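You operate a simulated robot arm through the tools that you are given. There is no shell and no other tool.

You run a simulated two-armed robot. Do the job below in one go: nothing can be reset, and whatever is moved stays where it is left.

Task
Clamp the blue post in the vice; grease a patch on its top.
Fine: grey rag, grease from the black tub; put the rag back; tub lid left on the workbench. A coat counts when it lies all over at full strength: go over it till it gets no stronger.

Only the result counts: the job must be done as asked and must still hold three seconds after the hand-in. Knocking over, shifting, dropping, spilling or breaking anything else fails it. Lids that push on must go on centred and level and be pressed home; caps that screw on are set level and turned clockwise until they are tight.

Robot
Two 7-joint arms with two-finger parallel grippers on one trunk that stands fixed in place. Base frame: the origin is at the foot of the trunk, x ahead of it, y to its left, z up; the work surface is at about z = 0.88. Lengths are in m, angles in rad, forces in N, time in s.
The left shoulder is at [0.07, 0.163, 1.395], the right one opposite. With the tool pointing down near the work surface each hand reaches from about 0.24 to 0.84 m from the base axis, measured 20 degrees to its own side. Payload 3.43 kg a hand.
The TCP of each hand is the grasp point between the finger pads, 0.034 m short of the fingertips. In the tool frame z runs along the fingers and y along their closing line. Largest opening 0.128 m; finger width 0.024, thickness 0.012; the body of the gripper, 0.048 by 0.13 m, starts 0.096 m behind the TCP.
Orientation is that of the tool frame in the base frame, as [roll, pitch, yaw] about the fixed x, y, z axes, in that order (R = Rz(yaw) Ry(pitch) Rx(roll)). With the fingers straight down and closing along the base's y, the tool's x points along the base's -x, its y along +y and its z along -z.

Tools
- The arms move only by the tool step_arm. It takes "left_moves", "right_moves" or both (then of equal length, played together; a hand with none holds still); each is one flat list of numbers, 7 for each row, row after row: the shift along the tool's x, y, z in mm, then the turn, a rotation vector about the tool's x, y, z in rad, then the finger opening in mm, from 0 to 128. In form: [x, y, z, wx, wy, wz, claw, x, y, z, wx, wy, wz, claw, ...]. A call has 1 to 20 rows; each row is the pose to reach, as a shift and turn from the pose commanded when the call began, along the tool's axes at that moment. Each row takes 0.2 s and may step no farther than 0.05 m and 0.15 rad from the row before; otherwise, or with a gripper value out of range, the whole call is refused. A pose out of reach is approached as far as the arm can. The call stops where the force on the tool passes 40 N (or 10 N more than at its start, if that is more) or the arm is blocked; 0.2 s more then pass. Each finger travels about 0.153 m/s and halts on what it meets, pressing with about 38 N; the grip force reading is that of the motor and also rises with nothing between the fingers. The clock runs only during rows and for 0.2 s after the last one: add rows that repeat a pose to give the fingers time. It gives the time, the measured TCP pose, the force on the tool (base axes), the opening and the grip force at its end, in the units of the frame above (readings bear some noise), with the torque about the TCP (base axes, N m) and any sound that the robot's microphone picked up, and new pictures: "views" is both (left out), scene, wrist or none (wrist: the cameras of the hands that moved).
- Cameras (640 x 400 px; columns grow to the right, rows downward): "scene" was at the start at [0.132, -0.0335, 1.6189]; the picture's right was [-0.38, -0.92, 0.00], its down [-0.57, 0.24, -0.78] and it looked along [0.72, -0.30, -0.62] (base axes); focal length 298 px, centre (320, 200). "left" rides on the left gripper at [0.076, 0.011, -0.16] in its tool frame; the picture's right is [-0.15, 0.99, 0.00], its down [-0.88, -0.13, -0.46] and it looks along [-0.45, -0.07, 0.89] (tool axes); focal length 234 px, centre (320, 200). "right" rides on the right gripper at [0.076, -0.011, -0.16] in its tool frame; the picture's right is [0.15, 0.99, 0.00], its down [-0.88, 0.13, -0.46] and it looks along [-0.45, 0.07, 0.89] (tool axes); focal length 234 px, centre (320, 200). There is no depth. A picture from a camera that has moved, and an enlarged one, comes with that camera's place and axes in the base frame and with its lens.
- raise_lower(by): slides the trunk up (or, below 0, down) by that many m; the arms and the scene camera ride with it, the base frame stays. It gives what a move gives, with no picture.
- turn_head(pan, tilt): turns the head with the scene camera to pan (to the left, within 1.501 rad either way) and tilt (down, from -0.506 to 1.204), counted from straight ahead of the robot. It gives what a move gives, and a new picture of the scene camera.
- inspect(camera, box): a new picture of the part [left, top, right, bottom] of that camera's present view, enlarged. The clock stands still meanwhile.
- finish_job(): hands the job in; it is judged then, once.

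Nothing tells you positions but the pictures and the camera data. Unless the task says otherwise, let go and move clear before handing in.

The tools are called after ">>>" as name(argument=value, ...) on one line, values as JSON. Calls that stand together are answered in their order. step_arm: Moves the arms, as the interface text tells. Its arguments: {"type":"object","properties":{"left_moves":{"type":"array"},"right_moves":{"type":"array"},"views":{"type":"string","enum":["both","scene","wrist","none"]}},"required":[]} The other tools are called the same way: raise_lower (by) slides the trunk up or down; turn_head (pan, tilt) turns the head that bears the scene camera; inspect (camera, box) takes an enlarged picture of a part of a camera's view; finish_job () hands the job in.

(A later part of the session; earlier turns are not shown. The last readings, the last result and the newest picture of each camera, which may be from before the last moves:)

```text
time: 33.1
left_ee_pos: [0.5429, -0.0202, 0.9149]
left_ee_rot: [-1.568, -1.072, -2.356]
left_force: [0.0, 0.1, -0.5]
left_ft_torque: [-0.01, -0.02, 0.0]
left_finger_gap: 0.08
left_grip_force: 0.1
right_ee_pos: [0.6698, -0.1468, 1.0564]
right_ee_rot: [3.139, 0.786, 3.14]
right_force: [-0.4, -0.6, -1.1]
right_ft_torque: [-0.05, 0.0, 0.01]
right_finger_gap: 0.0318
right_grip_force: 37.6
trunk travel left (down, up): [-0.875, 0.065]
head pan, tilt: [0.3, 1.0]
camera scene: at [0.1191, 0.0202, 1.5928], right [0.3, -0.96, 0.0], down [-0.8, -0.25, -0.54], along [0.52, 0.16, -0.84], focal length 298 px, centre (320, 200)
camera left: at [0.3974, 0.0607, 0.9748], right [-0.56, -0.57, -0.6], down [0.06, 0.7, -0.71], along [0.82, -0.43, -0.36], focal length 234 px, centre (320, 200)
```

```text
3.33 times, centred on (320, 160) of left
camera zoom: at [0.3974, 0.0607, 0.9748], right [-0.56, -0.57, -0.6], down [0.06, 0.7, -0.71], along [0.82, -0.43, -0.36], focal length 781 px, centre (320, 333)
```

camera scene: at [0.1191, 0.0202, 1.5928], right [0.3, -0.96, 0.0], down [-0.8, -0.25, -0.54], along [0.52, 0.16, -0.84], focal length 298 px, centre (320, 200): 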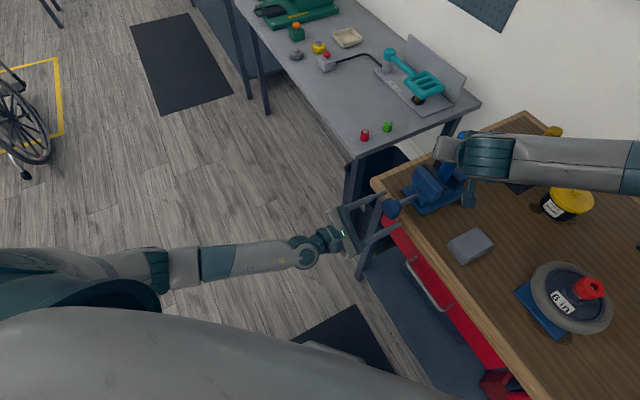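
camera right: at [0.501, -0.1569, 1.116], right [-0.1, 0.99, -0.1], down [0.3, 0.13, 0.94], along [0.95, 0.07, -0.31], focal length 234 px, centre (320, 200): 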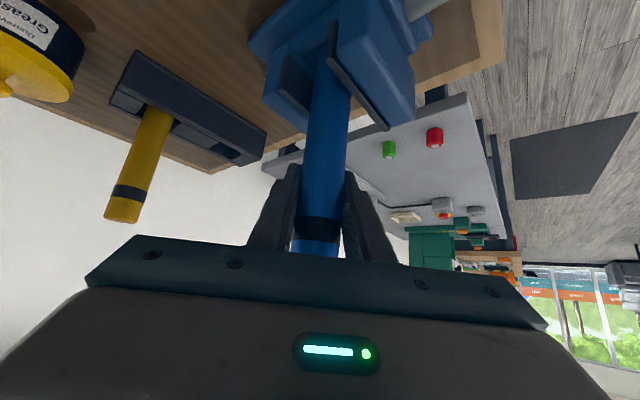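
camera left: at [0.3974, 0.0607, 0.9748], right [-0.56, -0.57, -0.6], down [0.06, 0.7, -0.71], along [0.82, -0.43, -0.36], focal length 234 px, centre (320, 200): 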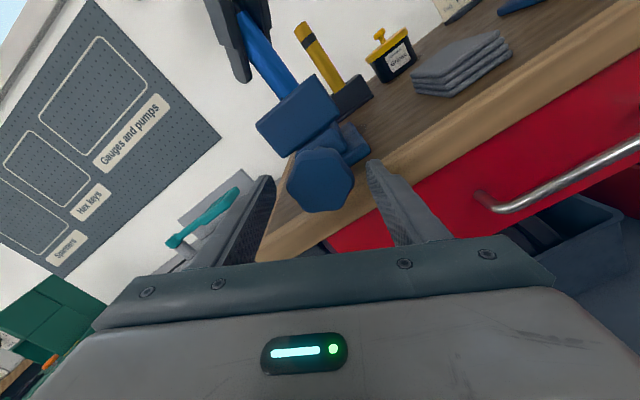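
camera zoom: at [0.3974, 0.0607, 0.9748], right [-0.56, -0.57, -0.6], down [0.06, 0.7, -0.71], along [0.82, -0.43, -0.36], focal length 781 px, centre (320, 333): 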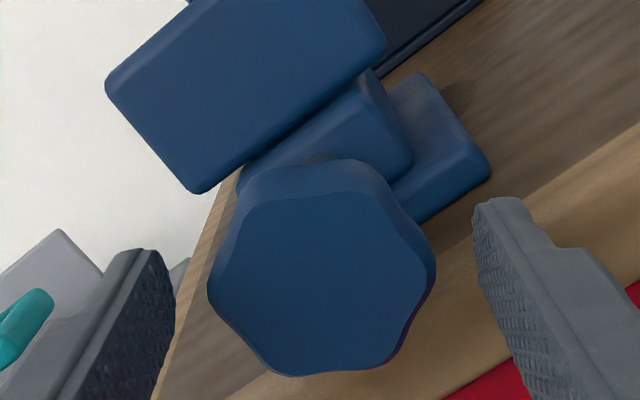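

Seen from the new side, the knob is still centred on the hand's axis. I'll move in 7 mm and grip it.

>>> step_arm(left_moves=[0, 0, 4, 0, 0, 0, 80, 0, 0, 7, 0, 0, 0, 80, 0, 0, 7, 0, 0, 0, 60, 0, 0, 7, 0, 0, 0, 30, 0, 0, 7, 0, 0, 0, 20, 0, 0, 7, 0, 0, 0, 20], views="wrist")

>>> inspect(camera="left", box=[240, 100, 400, 220])

```text
time: 34.5
left_ee_pos: [0.5491, -0.025, 0.9125]
left_ee_rot: [-1.574, -1.07, -2.354]
left_force: [-1.8, -3.7, -4.9]
left_ft_torque: [0.09, -0.11, -0.39]
left_finger_gap: 0.0534
left_grip_force: 44.7
right_ee_pos: [0.6703, -0.1459, 1.0581]
right_ee_rot: [3.139, 0.786, 3.141]
right_force: [-1.3, 0.7, 0.7]
right_ft_torque: [-0.01, 0.01, -0.02]
right_finger_gap: 0.0317
right_grip_force: 37.6
trunk travel left (down, up): [-0.875, 0.065]
head pan, tilt: [0.3, 1.0]
camera left: at [0.4028, 0.0555, 0.9744], right [-0.56, -0.56, -0.6], down [0.06, 0.7, -0.71], along [0.82, -0.43, -0.36], focal length 234 px, centre (320, 200)
```

left: 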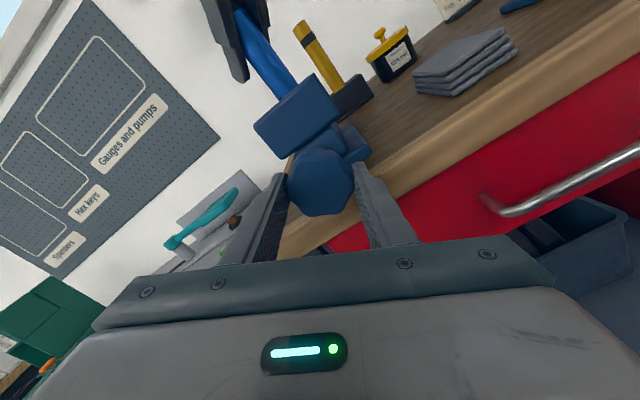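

```text
3.33 times, centred on (320, 160) of left
camera zoom: at [0.4028, 0.0555, 0.9744], right [-0.56, -0.56, -0.6], down [0.06, 0.7, -0.71], along [0.82, -0.43, -0.36], focal length 781 px, centre (320, 333)
```

zoom: 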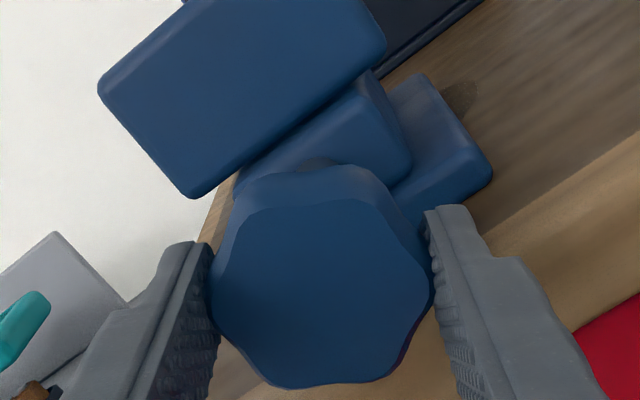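

The knob is gripped (53 mm). I'll turn it clockwise about 1 rad and watch what the front jaw does.

>>> step_arm(left_moves=[0, 0, 0, 0, 0, 0.14, 20, 0, 0, 0, 0, 0, 0.28, 20, 0, 0, 0, 0, 0, 0.42, 20, 0, 0, 0, 0, 0, 0.56, 20, 0, 0, 0, 0, 0, 0.7, 20, 0, 0, 0, 0, 0, 0.84, 20, 0, 0, 0, 0, 0, 0.98, 20], views="both")

>>> inspect(camera="scene", box=[320, 130, 480, 240])

>>> inspect(camera="right", box=[240, 0, 420, 130])

```text
time: 36.1
left_ee_pos: [0.5493, -0.0259, 0.9144]
left_ee_rot: [-1.57, -0.086, -2.355]
left_force: [-2.3, -0.8, -2.5]
left_ft_torque: [-0.17, -0.07, 0.41]
left_finger_gap: 0.0532
left_grip_force: 45.1
right_ee_pos: [0.6694, -0.1451, 1.0568]
right_ee_rot: [3.139, 0.786, 3.139]
right_force: [-0.8, -0.1, -2.1]
right_ft_torque: [0.02, 0.0, -0.01]
right_finger_gap: 0.0317
right_grip_force: 38.2
trunk travel left (down, up): [-0.875, 0.065]
head pan, tilt: [0.3, 1.0]
camera scene: at [0.1192, 0.0202, 1.5928], right [0.3, -0.96, 0.0], down [-0.8, -0.25, -0.54], along [0.52, 0.16, -0.84], focal length 298 px, centre (320, 200)
camera left: at [0.3815, 0.0341, 0.9088], right [0.04, 0.04, -1.0], down [0.3, 0.95, 0.05], along [0.95, -0.31, 0.03], focal length 234 px, centre (320, 200)
```

scene: 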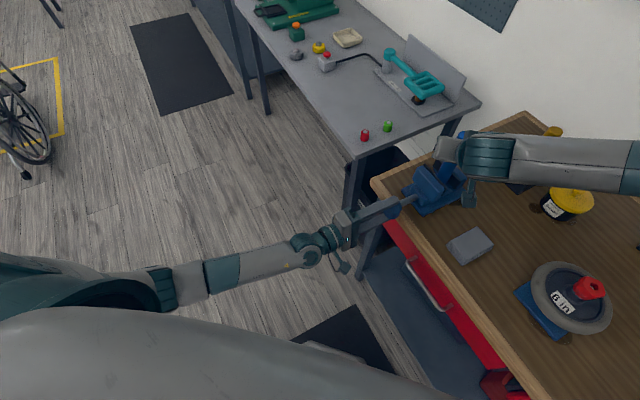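
left: 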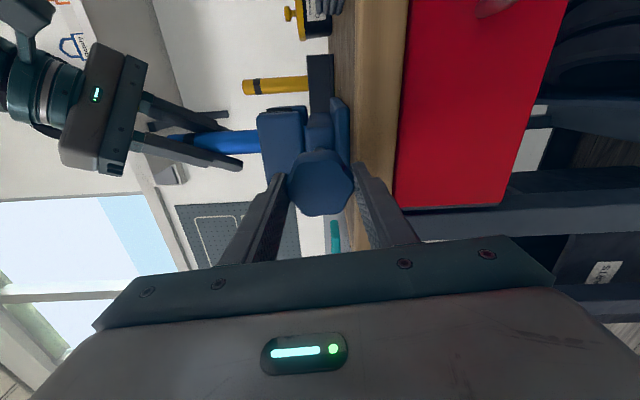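

```text
3.64 times, centred on (400, 185) of scene
camera zoom: at [0.1192, 0.0202, 1.5928], right [0.3, -0.96, 0.0], down [-0.8, -0.25, -0.54], along [0.52, 0.16, -0.84], focal length 1084 px, centre (29, 254)
```

zoom: 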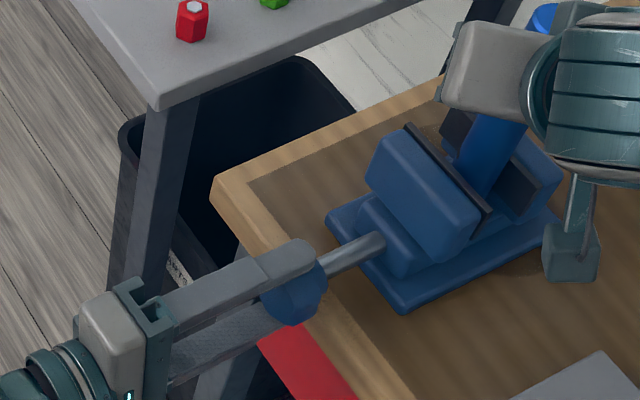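

```text
3.08 times, centred on (330, 65) of right
camera zoom: at [0.5034, -0.1565, 1.1159], right [-0.1, 0.99, -0.1], down [0.3, 0.13, 0.94], along [0.95, 0.07, -0.31], focal length 720 px, centre (289, 615)
```

zoom: 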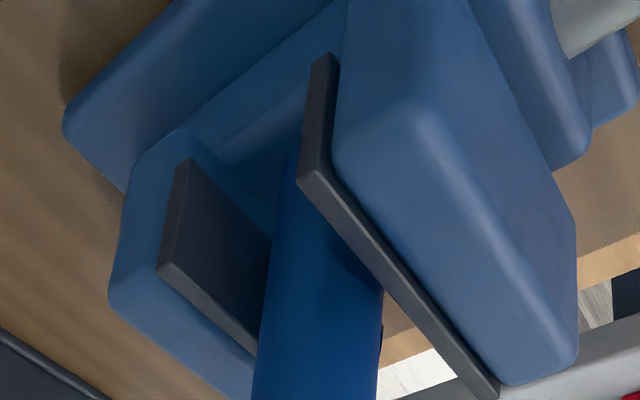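

It turns freely and the front jaw creeps in by perhaps a millimetre. I'll continue the stroke clockwise.

>>> step_arm(left_moves=[0, 0, 0.1, 0, 0, 0.14, 20, 0, 0, 0.2, 0, 0, 0.28, 20, 0, 0, 0.3, 0, 0, 0.42, 20, 0, 0, 0.4, 0, 0, 0.56, 20, 0, 0, 0.5, 0, 0, 0.7, 20, 0, 0, 0.6, 0, 0, 0.84, 20, 0, 0, 0.7, 0, 0, 0.98, 20, 0, 0, 0.8, 0, 0, 1.12, 20, 0, 0, 0.9, 0, 0, 1.26, 20], views="scene")

>>> inspect(camera="scene", box=[320, 130, 480, 240])

>>> inspect(camera="right", box=[240, 0, 420, 130])

```text
time: 38.1
left_ee_pos: [0.5489, -0.0259, 0.9156]
left_ee_rot: [-1.564, 1.173, -2.349]
left_force: [-8.1, 6.5, 5.0]
left_ft_torque: [-0.18, -0.17, 0.02]
left_finger_gap: 0.0534
left_grip_force: 45.3
right_ee_pos: [0.6686, -0.1446, 1.0565]
right_ee_rot: [-3.141, 0.788, 3.141]
right_force: [-0.3, 0.0, -4.1]
right_ft_torque: [-0.01, -0.03, 0.05]
right_finger_gap: 0.0316
right_grip_force: 38.3
trunk travel left (down, up): [-0.875, 0.065]
head pan, tilt: [0.3, 1.0]
camera scene: at [0.1174, 0.0214, 1.593], right [0.3, -0.96, 0.0], down [-0.8, -0.25, -0.54], along [0.52, 0.16, -0.84], focal length 298 px, centre (320, 200)
```

scene: 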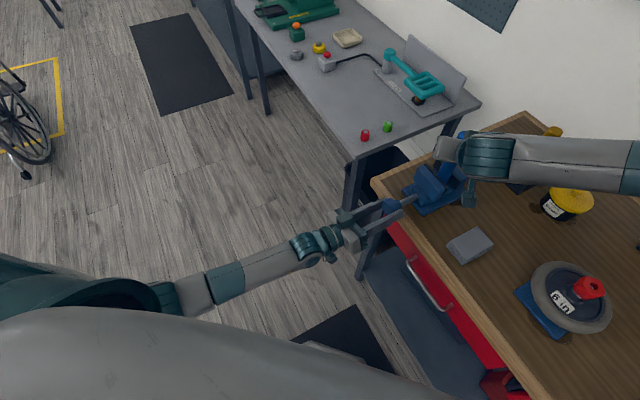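

```text
3.64 times, centred on (400, 185) of scene
camera zoom: at [0.1174, 0.0214, 1.593], right [0.3, -0.96, 0.0], down [-0.8, -0.25, -0.54], along [0.52, 0.16, -0.84], focal length 1084 px, centre (29, 254)
```

zoom: 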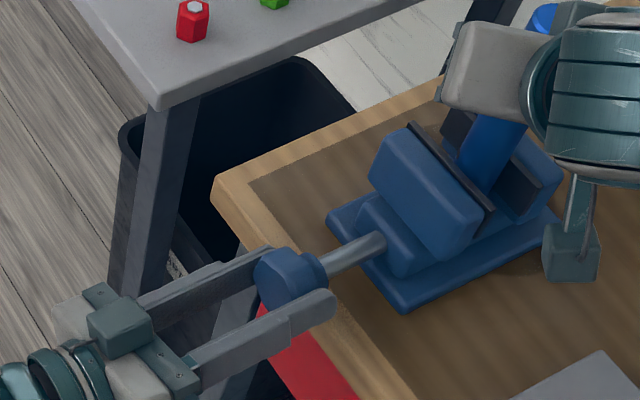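

```text
3.08 times, centred on (330, 65) of right
camera zoom: at [0.5021, -0.1558, 1.1167], right [-0.1, 0.99, -0.1], down [0.3, 0.13, 0.95], along [0.95, 0.07, -0.31], focal length 720 px, centre (289, 615)
```

zoom: 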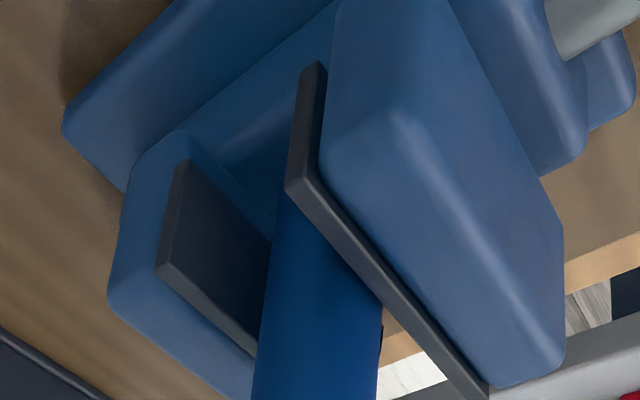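

The front jaw has advanced about 3–4 mm; the knob itself seems not to travel. I'll let go, roll back counter-clockwise and regrip for another stroke.

>>> step_arm(left_moves=[0, 0, -1, 0, 0, 0, 60, 0, 0, -1, 0, 0, 0, 80, 0, 0, -1, 0, 0, -0.14, 80, 0, 0, -1, 0, 0, -0.28, 80, 0, 0, -1, 0, 0, -0.42, 80, 0, 0, -1, 0, 0, -0.56, 80, 0, 0, -1, 0, 0, -0.7, 80, 0, 0, -1, 0, 0, -0.84, 80, 0, 0, -1, 0, 0, -0.98, 80, 0, 0, -1, 0, 0, -1.12, 80, 0, 0, -1, 0, 0, -1.26, 80, 0, 0, -1, 0, 0, -1.4, 80, 0, 0, -1, 0, 0, -1.54, 80, 0, 0, -1, 0, 0, -1.68, 80, 0, 0, -1, 0, 0, -1.82, 80, 0, 0, -1, 0, 0, -1.96, 80, 0, 0, -1, 0, 0, -2.1, 80, 0, 0, -1, 0, 0, -2.24, 80, 0, 0, -1, 0, 0, -2.24, 40, 0, 0, -1, 0, 0, -2.24, 20], views="wrist")

```text
time: 42.3
left_ee_pos: [0.5492, -0.0256, 0.9131]
left_ee_rot: [-1.572, -1.071, -2.354]
left_force: [-2.3, -0.6, -0.4]
left_ft_torque: [-0.11, -0.15, -0.12]
left_finger_gap: 0.0529
left_grip_force: 44.7
right_ee_pos: [0.6705, -0.1471, 1.0565]
right_ee_rot: [3.139, 0.785, 3.14]
right_force: [-0.3, 0.1, -1.4]
right_ft_torque: [0.02, -0.12, 0.0]
right_finger_gap: 0.0314
right_grip_force: 37.8
trunk travel left (down, up): [-0.875, 0.065]
head pan, tilt: [0.3, 1.0]
camera left: at [0.4021, 0.056, 0.9744], right [-0.56, -0.56, -0.6], down [0.06, 0.7, -0.71], along [0.82, -0.43, -0.36], focal length 234 px, centre (320, 200)
```

left: 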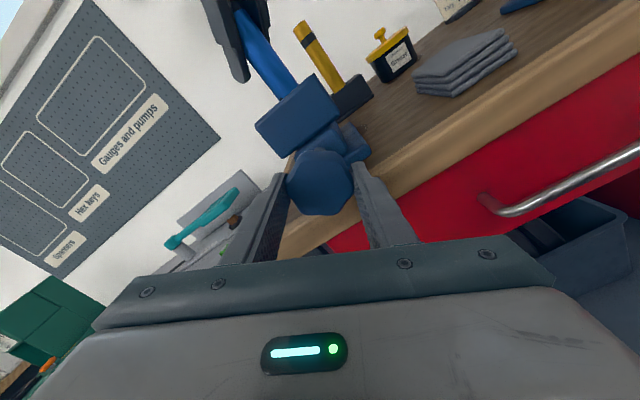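

Regripped. I'll turn clockwise again in a full stroke, checking the forces and the jaw afterwards.

>>> step_arm(left_moves=[0, 0, 0, 0, 0, 0.14, 20, 0, 0, 0, 0, 0, 0.28, 20, 0, 0, 0, 0, 0, 0.42, 20, 0, 0, 0, 0, 0, 0.56, 20, 0, 0, 0, 0, 0, 0.7, 20, 0, 0, 0, 0, 0, 0.84, 20, 0, 0, 0, 0, 0, 0.98, 20, 0, 0, 0, 0, 0, 1.12, 20, 0, 0, 0, 0, 0, 1.26, 20, 0, 0, 0, 0, 0, 1.4, 20, 0, 0, 0, 0, 0, 1.54, 20], views="scene")

>>> inspect(camera="scene", box=[320, 130, 480, 240])

>>> inspect(camera="right", box=[240, 0, 420, 130])

```text
time: 44.7
left_ee_pos: [0.5477, -0.025, 0.9144]
left_ee_rot: [-1.569, 0.472, -2.355]
left_force: [-6.0, 4.9, 0.6]
left_ft_torque: [-0.31, -0.3, 0.78]
left_finger_gap: 0.0531
left_grip_force: 44.9
right_ee_pos: [0.6689, -0.1442, 1.0561]
right_ee_rot: [-3.141, 0.788, 3.14]
right_force: [0.2, 0.4, -4.3]
right_ft_torque: [0.0, -0.04, 0.02]
right_finger_gap: 0.031
right_grip_force: 37.8
trunk travel left (down, up): [-0.875, 0.065]
head pan, tilt: [0.3, 1.0]
camera scene: at [0.1184, 0.0212, 1.5928], right [0.3, -0.96, 0.0], down [-0.8, -0.25, -0.54], along [0.52, 0.16, -0.84], focal length 298 px, centre (320, 200)
```

scene: 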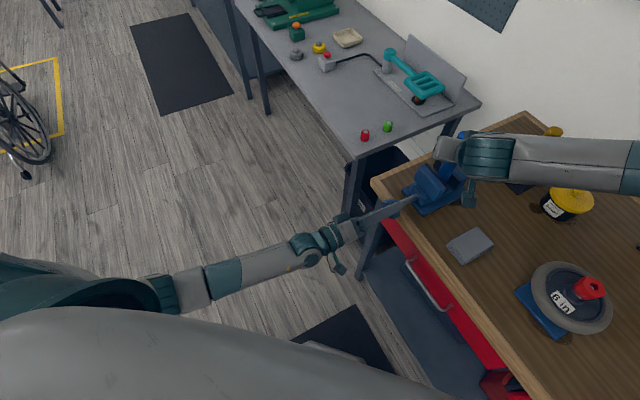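

```text
3.64 times, centred on (400, 185) of scene
camera zoom: at [0.1184, 0.0212, 1.5928], right [0.3, -0.96, 0.0], down [-0.8, -0.25, -0.54], along [0.52, 0.16, -0.84], focal length 1084 px, centre (29, 254)
```

zoom: 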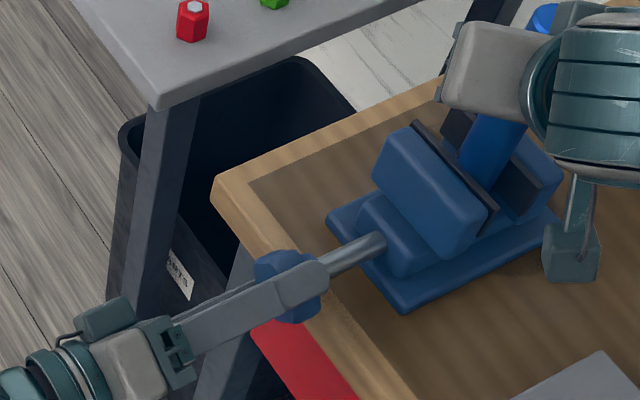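

```text
3.08 times, centred on (330, 65) of right
camera zoom: at [0.5028, -0.1559, 1.1162], right [-0.1, 0.99, -0.1], down [0.3, 0.13, 0.94], along [0.95, 0.07, -0.31], focal length 720 px, centre (289, 615)
```

zoom: 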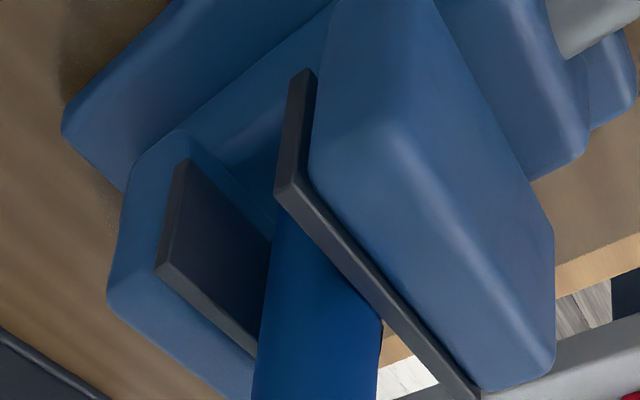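

The jaw closes about 12 mm per turn; a few millimetres remain. I'll finish this stroke.

>>> step_arm(left_moves=[0, 0, 0, 0, 0, 0.14, 20, 0, 0, 0, 0, 0, 0.28, 20, 0, 0, 0, 0, 0, 0.42, 20, 0, 0, 0, 0, 0, 0.56, 20, 0, 0, 0, 0, 0, 0.7, 20], views="none")

>>> inspect(camera="right", box=[240, 0, 420, 130])

```text
time: 45.9
left_ee_pos: [0.5486, -0.0238, 0.9142]
left_ee_rot: [-1.564, 1.172, -2.352]
left_force: [-10.6, 10.0, 5.5]
left_ft_torque: [0.26, 0.33, -0.41]
left_finger_gap: 0.053
left_grip_force: 45.8
right_ee_pos: [0.6692, -0.1452, 1.0566]
right_ee_rot: [3.141, 0.788, 3.14]
right_force: [4.8, -3.7, -5.1]
right_ft_torque: [-0.21, -0.4, 0.02]
right_finger_gap: 0.0316
right_grip_force: 37.8
trunk travel left (down, up): [-0.875, 0.065]
head pan, tilt: [0.3, 1.0]
```

```text
3.08 times, centred on (330, 65) of right
camera zoom: at [0.5031, -0.1563, 1.1163], right [-0.1, 0.99, -0.1], down [0.3, 0.13, 0.95], along [0.95, 0.06, -0.31], focal length 720 px, centre (289, 615)
```

zoom: 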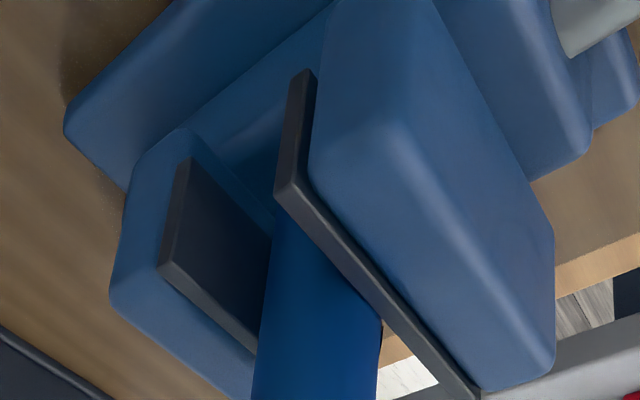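

The front pad now pushes on the post (6 N at the right hand), so the jaw has reached it. I'll loosen the right fingers so the post can settle against the rear pad, keeping them around it as a guide, and roll the left hand back for the next stroke.

>>> step_arm(left_moves=[0, 0, 0, 0, 0, 0, 60, 0, 0, 0, 0, 0, 0, 80, 0, 0, 0, 0, 0, -0.14, 80, 0, 0, 0, 0, 0, -0.28, 80, 0, 0, 0, 0, 0, -0.42, 80, 0, 0, 0, 0, 0, -0.56, 80, 0, 0, 0, 0, 0, -0.7, 80, 0, 0, 0, 0, 0, -0.84, 80, 0, 0, 0, 0, 0, -0.98, 80, 0, 0, 0, 0, 0, -1.12, 80, 0, 0, 0, 0, 0, -1.26, 80, 0, 0, 0, 0, 0, -1.4, 80, 0, 0, 0, 0, 0, -1.54, 80, 0, 0, 0, 0, 0, -1.68, 80, 0, 0, 0, 0, 0, -1.82, 80, 0, 0, 0, 0, 0, -1.96, 80, 0, 0, 0, 0, 0, -2.1, 80, 0, 0, 0, 0, 0, -2.24, 80, 0, 0, 0, 0, 0, -2.24, 40, 0, 0, 0, 0, 0, -2.24, 20], right_moves=[0, 0, 0, 0, 0, 0, 34, 0, 0, 0, 0, 0, 0, 38, 0, 0, 0, 0, 0, 0, 42, 0, 0, 0, 0, 0, 0, 46, 0, 0, 0, 0, 0, 0, 50, 0, 0, 0, 0, 0, 0, 50, 0, 0, 0, 0, 0, 0, 50, 0, 0, 0, 0, 0, 0, 50, 0, 0, 0, 0, 0, 0, 50, 0, 0, 0, 0, 0, 0, 50, 0, 0, 0, 0, 0, 0, 50, 0, 0, 0, 0, 0, 0, 50, 0, 0, 0, 0, 0, 0, 50, 0, 0, 0, 0, 0, 0, 50, 0, 0, 0, 0, 0, 0, 50, 0, 0, 0, 0, 0, 0, 50, 0, 0, 0, 0, 0, 0, 50, 0, 0, 0, 0, 0, 0, 50, 0, 0, 0, 0, 0, 0, 50, 0, 0, 0, 0, 0, 0, 50], views="both")

>>> inspect(camera="right", box=[220, 0, 420, 260])

```text
time: 50.1
left_ee_pos: [0.5485, -0.0259, 0.9139]
left_ee_rot: [-1.571, -1.071, -2.354]
left_force: [-0.8, -0.7, -1.5]
left_ft_torque: [-0.17, -0.1, -0.19]
left_finger_gap: 0.0535
left_grip_force: 45.0
right_ee_pos: [0.6701, -0.1456, 1.0563]
right_ee_rot: [3.14, 0.785, 3.139]
right_force: [-0.4, -0.1, -0.5]
right_ft_torque: [0.04, 0.0, 0.01]
right_finger_gap: 0.0501
right_grip_force: 0.1
trunk travel left (down, up): [-0.875, 0.065]
head pan, tilt: [0.3, 1.0]
camera scene: at [0.119, 0.0202, 1.5928], right [0.3, -0.96, 0.0], down [-0.8, -0.25, -0.54], along [0.52, 0.16, -0.84], focal length 298 px, centre (320, 200)
camera right: at [0.5033, -0.1566, 1.116], right [-0.1, 0.99, -0.1], down [0.3, 0.13, 0.94], along [0.95, 0.07, -0.31], focal length 234 px, centre (320, 200)
camera left: at [0.4022, 0.0557, 0.9746], right [-0.56, -0.56, -0.6], down [0.06, 0.7, -0.71], along [0.82, -0.43, -0.36], focal length 234 px, centre (320, 200)
```

scene: 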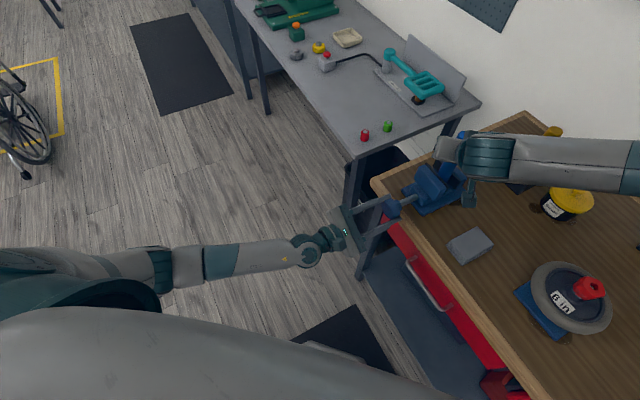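
right: 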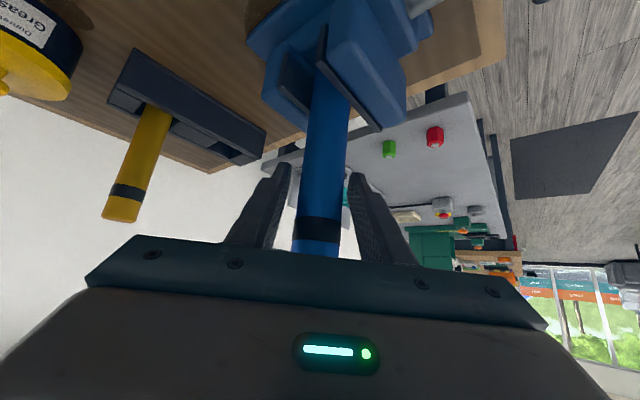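
left: 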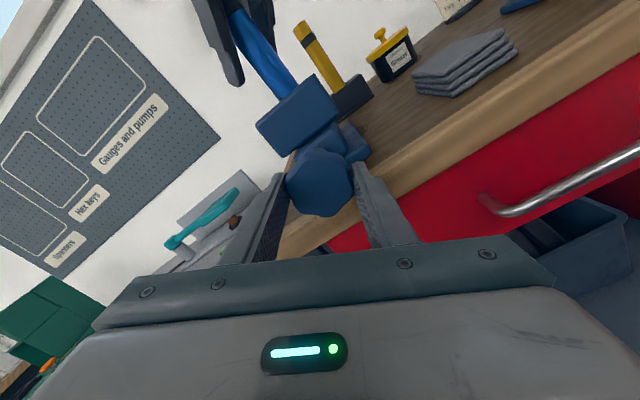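

```text
1.54 times, centred on (320, 130) of right
camera zoom: at [0.5033, -0.1566, 1.116], right [-0.1, 0.99, -0.1], down [0.3, 0.13, 0.94], along [0.95, 0.07, -0.31], focal length 360 px, centre (320, 308)
```

zoom: 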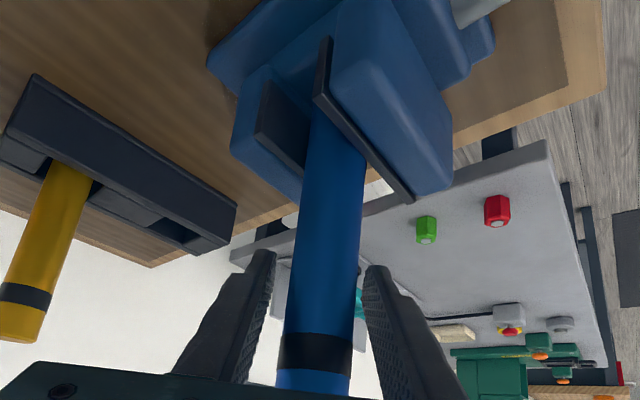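

The post stands by itself between the pads and loose fingers. I'll turn the knob on.

>>> step_arm(left_moves=[0, 0, 0, 0, 0, 0.14, 20, 0, 0, 0, 0, 0, 0.28, 20, 0, 0, 0, 0, 0, 0.42, 20, 0, 0, 0, 0, 0, 0.56, 20, 0, 0, 0, 0, 0, 0.7, 20, 0, 0, 0, 0, 0, 0.84, 20, 0, 0, 0, 0, 0, 0.98, 20, 0, 0, 0, 0, 0, 1.12, 20], views="none")

>>> inspect(camera="right", box=[220, 0, 420, 260])

>>> inspect(camera="scene", box=[320, 130, 480, 240])

```text
time: 51.9
left_ee_pos: [0.5487, -0.0242, 0.9139]
left_ee_rot: [-1.57, 0.053, -2.354]
left_force: [-3.0, 0.3, -3.2]
left_ft_torque: [-0.3, 0.01, 0.21]
left_finger_gap: 0.0539
left_grip_force: 45.0
right_ee_pos: [0.6688, -0.1454, 1.0557]
right_ee_rot: [3.139, 0.785, 3.139]
right_force: [-0.2, -0.2, 0.1]
right_ft_torque: [0.02, 0.01, -0.01]
right_finger_gap: 0.0498
right_grip_force: 0.0
trunk travel left (down, up): [-0.875, 0.065]
head pan, tilt: [0.3, 1.0]
```

```text
1.54 times, centred on (320, 130) of right
camera zoom: at [0.5031, -0.1565, 1.1161], right [-0.1, 0.99, -0.1], down [0.3, 0.13, 0.95], along [0.95, 0.07, -0.31], focal length 360 px, centre (320, 308)
```

zoom: 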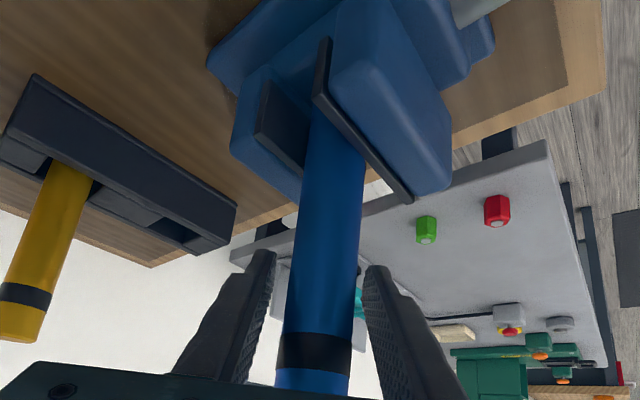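

```text
3.64 times, centred on (400, 185) of scene
camera zoom: at [0.1188, 0.0204, 1.5928], right [0.3, -0.96, 0.0], down [-0.8, -0.25, -0.54], along [0.52, 0.16, -0.84], focal length 1084 px, centre (29, 254)
```

zoom: 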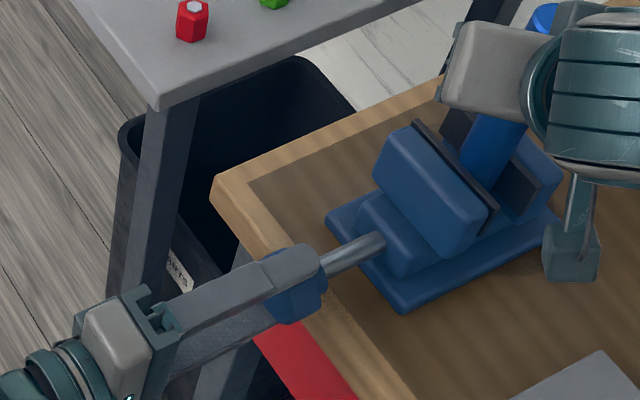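

I can't see jaw motion in this stroke. I'll check whether the knob turned with the fingers.

>>> inspect(camera="left", box=[240, 100, 400, 220])

>>> inspect(camera="right", box=[240, 0, 420, 130])

```text
3.33 times, centred on (320, 160) of left
camera zoom: at [0.3819, 0.0353, 0.8984], right [0.14, 0.14, -0.98], down [0.29, 0.94, 0.18], along [0.95, -0.31, 0.09], focal length 781 px, centre (320, 333)
```

zoom: 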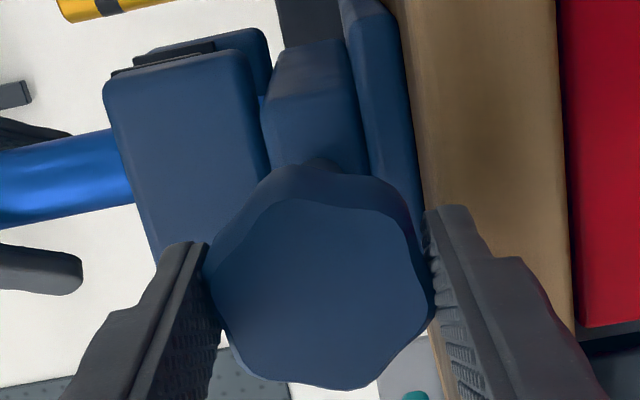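

```text
3.08 times, centred on (330, 65) of right
camera zoom: at [0.5031, -0.1565, 1.1161], right [-0.1, 0.99, -0.1], down [0.3, 0.13, 0.95], along [0.95, 0.07, -0.31], focal length 720 px, centre (289, 615)
```

zoom: 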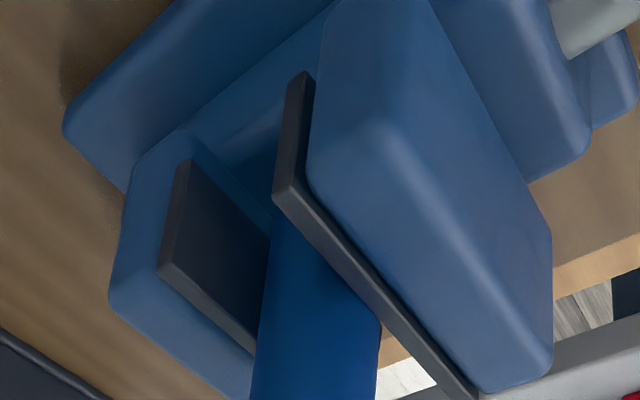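

>>> step_arm(left_moves=[0, 0, 0, 0, 0, 0.14, 20, 0, 0, 0, 0, 0, 0.28, 20, 0, 0, 0, 0, 0, 0.42, 20, 0, 0, 0, 0, 0, 0.56, 20], views="none")

>>> inspect(camera="left", box=[240, 100, 400, 220])

>>> inspect(camera="right", box=[240, 0, 420, 130])

```text
time: 52.9
left_ee_pos: [0.5482, -0.0251, 0.9142]
left_ee_rot: [-1.57, 0.614, -2.354]
left_force: [-2.4, 0.9, -4.5]
left_ft_torque: [-0.45, -0.02, -0.6]
left_finger_gap: 0.0536
left_grip_force: 45.0
right_ee_pos: [0.6692, -0.1451, 1.0566]
right_ee_rot: [3.14, 0.785, 3.14]
right_force: [-0.4, -0.5, -0.6]
right_ft_torque: [-0.01, -0.02, 0.0]
right_finger_gap: 0.0501
right_grip_force: 0.0
trunk travel left (down, up): [-0.875, 0.065]
head pan, tilt: [0.3, 1.0]
```

```text
3.33 times, centred on (320, 160) of left
camera zoom: at [0.3956, 0.0491, 0.8609], right [0.49, 0.49, -0.73], down [0.13, 0.78, 0.61], along [0.86, -0.39, 0.31], focal length 781 px, centre (320, 333)
```

zoom: 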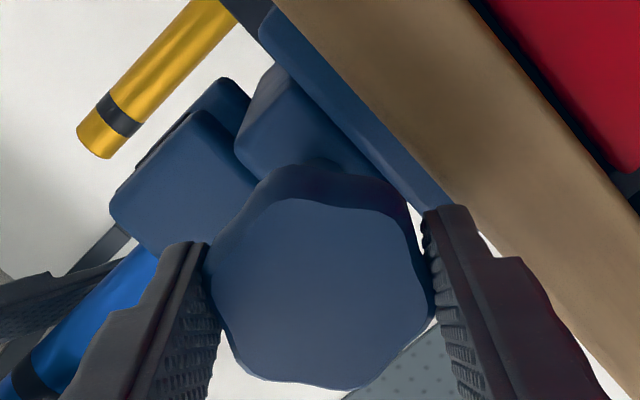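

```text
3.08 times, centred on (330, 65) of right
camera zoom: at [0.5033, -0.1566, 1.116], right [-0.1, 0.99, -0.1], down [0.3, 0.13, 0.94], along [0.95, 0.07, -0.31], focal length 720 px, centre (289, 615)
```

zoom: 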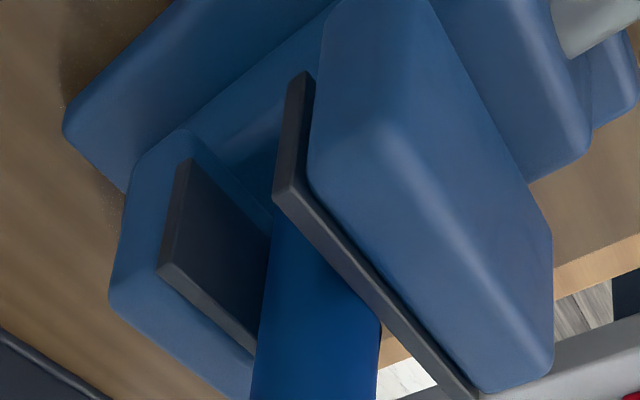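

The knob turned with the fingers, yet the jaw stands still – perhaps the post is already pinched. I'll open the right hand fully clear and back it off for an unobstructed look.

>>> step_arm(right_moves=[0, 0, 0, 0, 0, 0, 70, 0, 0, -20, 0, 0, 0, 70, 0, 0, -50, 0, 0, 0, 70, 0, 0, -85, 0, 0, 0, 70, 0, 0, -120, 0, 0, 0, 70, -20, 0, -150, 0, 0, 0, 70, -20, 0, -150, 0, 0, 0, 70], views="both")

>>> inspect(camera="right", box=[260, 20, 420, 160])

>>> inspect(camera="scene", box=[370, 110, 500, 220])

```text
time: 54.5
left_ee_pos: [0.5492, -0.0246, 0.9152]
left_ee_rot: [-1.57, 0.61, -2.355]
left_force: [-1.8, 0.2, -3.3]
left_ft_torque: [-0.18, 0.21, 0.14]
left_finger_gap: 0.0535
left_grip_force: 45.0
right_ee_pos: [0.5775, -0.1449, 1.1795]
right_ee_rot: [3.141, 0.784, 3.139]
right_force: [-0.2, -0.8, 0.3]
right_ft_torque: [-0.02, -0.03, 0.02]
right_finger_gap: 0.0702
right_grip_force: 0.0
trunk travel left (down, up): [-0.875, 0.065]
head pan, tilt: [0.3, 1.0]
camera scene: at [0.1192, 0.0203, 1.5928], right [0.3, -0.96, 0.0], down [-0.8, -0.25, -0.54], along [0.52, 0.16, -0.84], focal length 298 px, centre (320, 200)
camera right: at [0.4115, -0.1568, 1.2384], right [-0.1, 0.99, -0.1], down [0.3, 0.13, 0.94], along [0.95, 0.07, -0.31], focal length 234 px, centre (320, 200)
```

scene: 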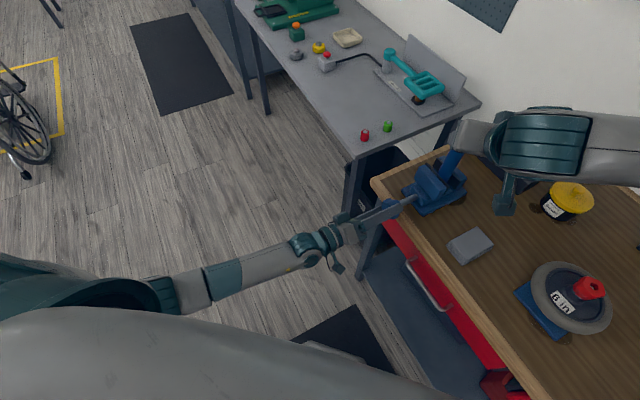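
right: 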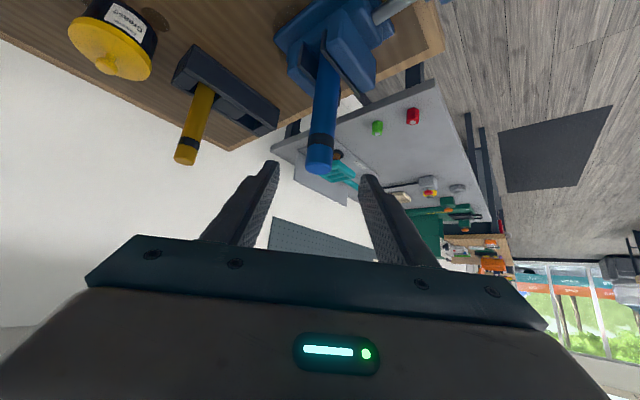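

```text
2.86 times, centred on (340, 90) of right
camera zoom: at [0.4115, -0.1568, 1.2384], right [-0.1, 0.99, -0.1], down [0.3, 0.13, 0.94], along [0.95, 0.07, -0.31], focal length 669 px, centre (263, 514)
```

zoom: 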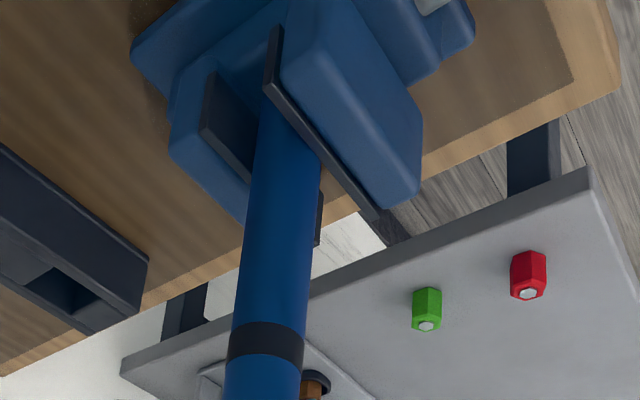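

```text
3.64 times, centred on (435, 165) of scene
camera zoom: at [0.1192, 0.0203, 1.5928], right [0.3, -0.96, 0.0], down [-0.8, -0.25, -0.54], along [0.52, 0.16, -0.84], focal length 1084 px, centre (-98, 327)
```

zoom: 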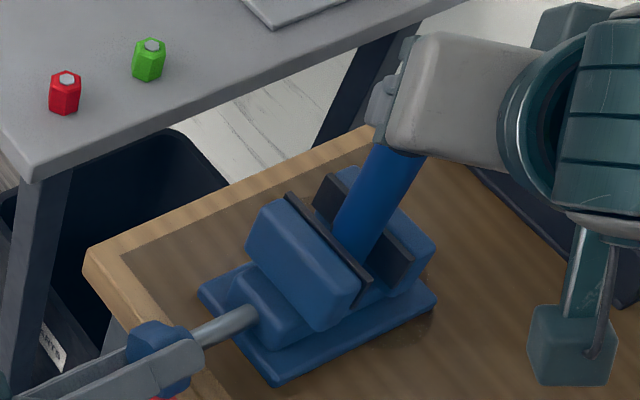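

The post stands upright between the pads. I'll swing the right camera overhead to see directly whether both pads touch it.

>>> step_arm(right_moves=[-6, 0, -10, 0, 0.13, 0, 100, -12, 0, -20, 0, 0.26, 0, 128, -18, 0, -31, 0, 0.39, 0, 128, -24, 0, -41, 0, 0.52, 0, 128, -30, 0, -52, 0, 0.65, 0, 128, -37, 0, -62, 0, 0.785, 0, 128, -37, 0, -62, 0, 0.785, 0, 128], views="wrist")

>>> inspect(camera="right", box=[260, 60, 400, 180])

```text
time: 56.1
left_ee_pos: [0.549, -0.0244, 0.9138]
left_ee_rot: [-1.571, 0.612, -2.356]
left_force: [-1.4, 0.6, -4.7]
left_ft_torque: [-0.35, 0.06, -0.32]
left_finger_gap: 0.0536
left_grip_force: 44.9
right_ee_pos: [0.5591, -0.147, 1.2476]
right_ee_rot: [3.14, -0.003, -3.141]
right_force: [-0.6, 0.4, -0.2]
right_ft_torque: [0.03, -0.01, -0.02]
right_finger_gap: 0.1281
right_grip_force: 0.0
trunk travel left (down, up): [-0.875, 0.065]
head pan, tilt: [0.3, 1.0]
camera right: at [0.4838, -0.1579, 1.4078], right [-0.15, 0.99, 0.0], down [0.88, 0.13, 0.45], along [0.45, 0.07, -0.89], focal length 234 px, centre (320, 200)
```

right: 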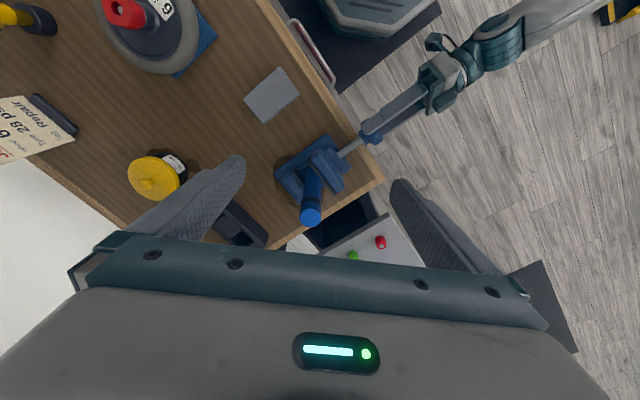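

```text
3.33 times, centred on (330, 120) of right
camera zoom: at [0.4838, -0.1579, 1.4078], right [-0.15, 0.99, 0.0], down [0.88, 0.13, 0.45], along [0.45, 0.07, -0.89], focal length 781 px, centre (287, 467)
```

zoom: 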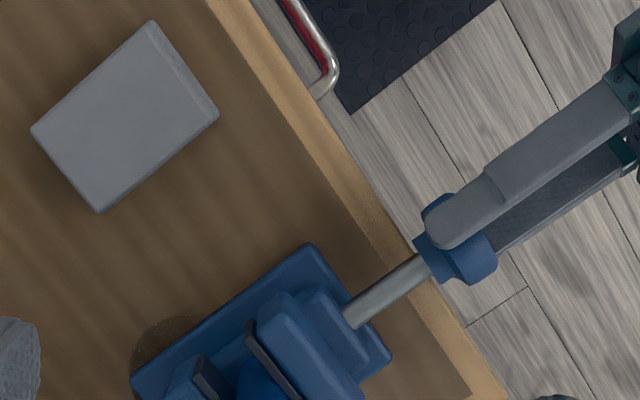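

>>> inspect(camera="right", box=[270, 125, 390, 235])

```text
3.64 times, centred on (330, 180) of right
camera zoom: at [0.4838, -0.1579, 1.4078], right [-0.15, 0.99, 0.0], down [0.88, 0.13, 0.45], along [0.45, 0.07, -0.89], focal length 852 px, centre (284, 273)
```

zoom: 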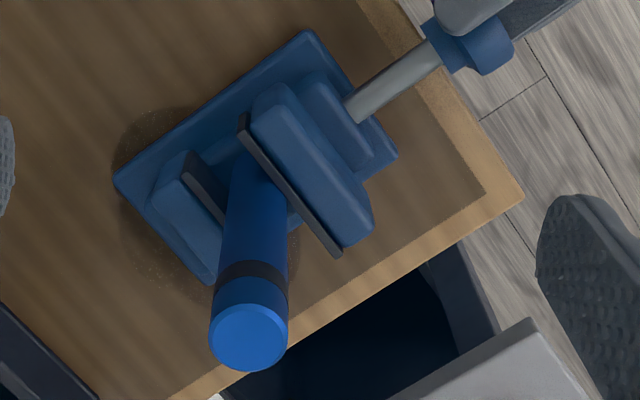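

>>> inspect(camera="right", box=[290, 150, 350, 200])

>>> inspect(camera="scene", box=[400, 145, 490, 215])

```text
8.00 times, centred on (320, 175) of right
camera zoom: at [0.4838, -0.1579, 1.4078], right [-0.15, 0.99, 0.0], down [0.88, 0.13, 0.45], along [0.45, 0.07, -0.89], focal length 1873 px, centre (320, 400)
```

zoom: 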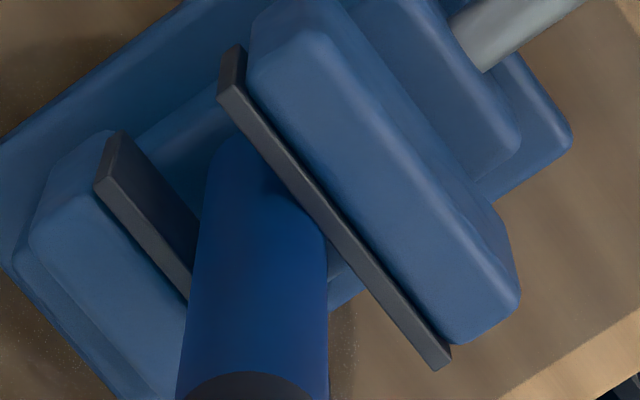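

```text
5.71 times, centred on (445, 180) of scene
camera zoom: at [0.1192, 0.0204, 1.5928], right [0.3, -0.96, 0.0], down [-0.8, -0.25, -0.54], along [0.52, 0.16, -0.84], focal length 1703 px, centre (-394, 314)
```

zoom: 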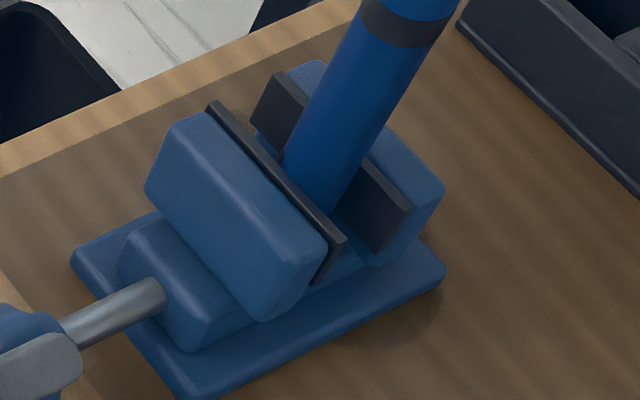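

The pads look closed onto the post (gap ≈ post width), and the knob now shows a steady resisting torque of about 0.3 N·m, so it is starting to bite. I'll keep tightening.

>>> step_arm(left_moves=[0, 0, 0, 0, 0, 0.14, 20, 0, 0, 0, 0, 0, 0.28, 20, 0, 0, 0, 0, 0, 0.42, 20, 0, 0, 0, 0, 0, 0.56, 20], views="none")

>>> inspect(camera="left", box=[240, 100, 400, 220])

>>> inspect(camera="right", box=[290, 150, 350, 200])

```text
time: 57.1
left_ee_pos: [0.5486, -0.0251, 0.9148]
left_ee_rot: [-1.569, 1.173, -2.352]
left_force: [-3.4, 4.5, -3.3]
left_ft_torque: [-0.75, -0.19, -0.09]
left_finger_gap: 0.0537
left_grip_force: 45.3
right_ee_pos: [0.5579, -0.1452, 1.2483]
right_ee_rot: [3.141, 0.0, 3.141]
right_force: [0.2, -0.1, 0.1]
right_ft_torque: [-0.02, -0.01, -0.03]
right_finger_gap: 0.1277
right_grip_force: 0.1
trunk travel left (down, up): [-0.875, 0.065]
head pan, tilt: [0.3, 1.0]
```

```text
3.33 times, centred on (320, 160) of left
camera zoom: at [0.4214, 0.0748, 0.8394], right [0.68, 0.69, -0.25], down [-0.17, 0.48, 0.86], along [0.71, -0.55, 0.44], focal length 781 px, centre (320, 333)
```

zoom: 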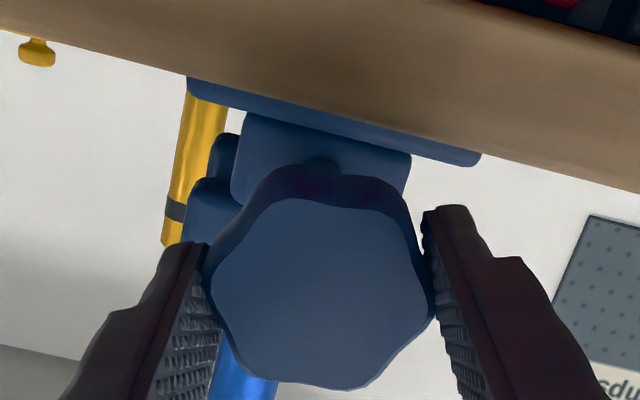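

```text
8.00 times, centred on (320, 175) of right
camera zoom: at [0.4833, -0.1571, 1.4076], right [-0.15, 0.99, 0.0], down [0.88, 0.13, 0.46], along [0.45, 0.07, -0.89], focal length 1873 px, centre (320, 400)
```

zoom: 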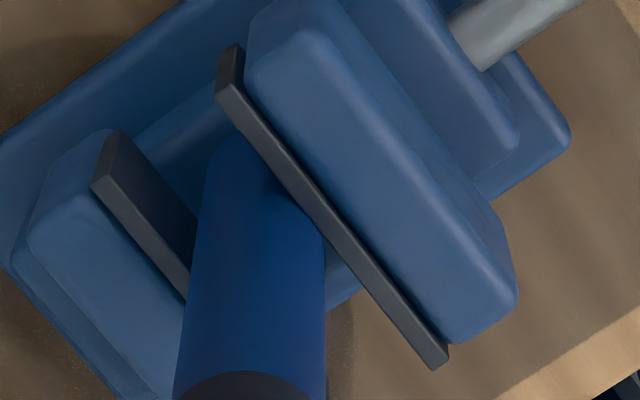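

Knob turning with the hand, jaw still, torque rising (about 0.4 N·m): it is tightening. I'll take another stroke.

>>> step_arm(left_moves=[0, 0, 0, 0, 0, 0, 60, 0, 0, 0, 0, 0, 0, 80, 0, 0, 0, 0, 0, -0.14, 80, 0, 0, 0, 0, 0, -0.28, 80, 0, 0, 0, 0, 0, -0.42, 80, 0, 0, 0, 0, 0, -0.56, 80, 0, 0, 0, 0, 0, -0.7, 80, 0, 0, 0, 0, 0, -0.84, 80, 0, 0, 0, 0, 0, -0.98, 80, 0, 0, 0, 0, 0, -1.12, 80, 0, 0, 0, 0, 0, -1.26, 80, 0, 0, 0, 0, 0, -1.4, 80, 0, 0, 0, 0, 0, -1.54, 80, 0, 0, 0, 0, 0, -1.68, 80, 0, 0, 0, 0, 0, -1.82, 80, 0, 0, 0, 0, 0, -1.96, 80, 0, 0, 0, 0, 0, -2.1, 80, 0, 0, 0, 0, 0, -2.24, 80, 0, 0, 0, 0, 0, -2.24, 40, 0, 0, 0, 0, 0, -2.24, 20], views="none")

>>> inspect(camera="left", box=[240, 100, 400, 220])

>>> inspect(camera="right", box=[290, 150, 350, 200])

```text
time: 61.3
left_ee_pos: [0.5481, -0.0248, 0.9139]
left_ee_rot: [-1.572, -1.071, -2.355]
left_force: [-0.1, 0.0, -1.8]
left_ft_torque: [-0.1, -0.04, 0.11]
left_finger_gap: 0.0539
left_grip_force: 44.9
right_ee_pos: [0.5594, -0.1475, 1.2482]
right_ee_rot: [3.141, 0.0, 3.14]
right_force: [0.5, 0.4, 0.4]
right_ft_torque: [0.01, -0.04, 0.04]
right_finger_gap: 0.1279
right_grip_force: 0.0
trunk travel left (down, up): [-0.875, 0.065]
head pan, tilt: [0.3, 1.0]
```

```text
3.33 times, centred on (320, 160) of left
camera zoom: at [0.4022, 0.0556, 0.9745], right [-0.56, -0.56, -0.6], down [0.06, 0.7, -0.71], along [0.82, -0.43, -0.36], focal length 781 px, centre (320, 333)
```

zoom: 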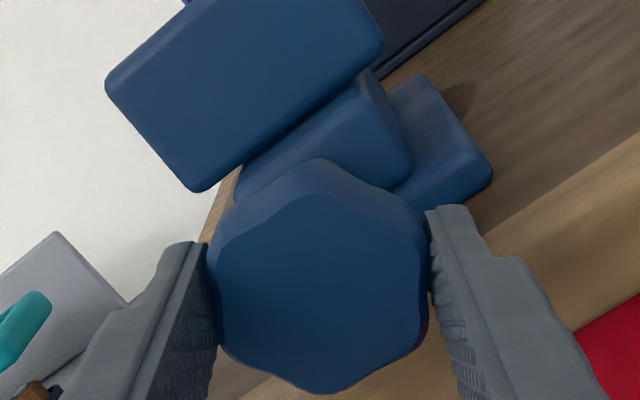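

```text
8.00 times, centred on (320, 175) of right
camera zoom: at [0.4836, -0.1577, 1.4074], right [-0.15, 0.99, 0.0], down [0.88, 0.13, 0.46], along [0.45, 0.07, -0.89], focal length 1873 px, centre (320, 400)
```

zoom: 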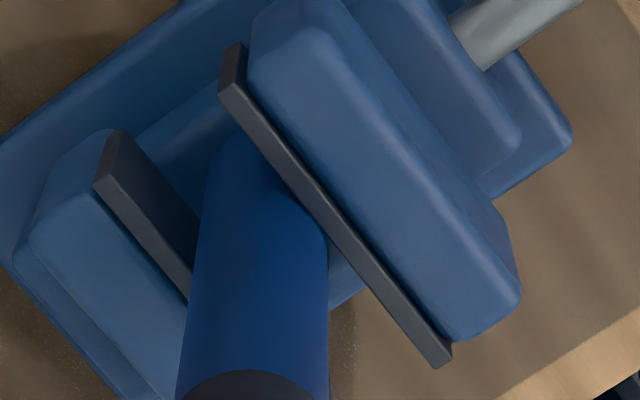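

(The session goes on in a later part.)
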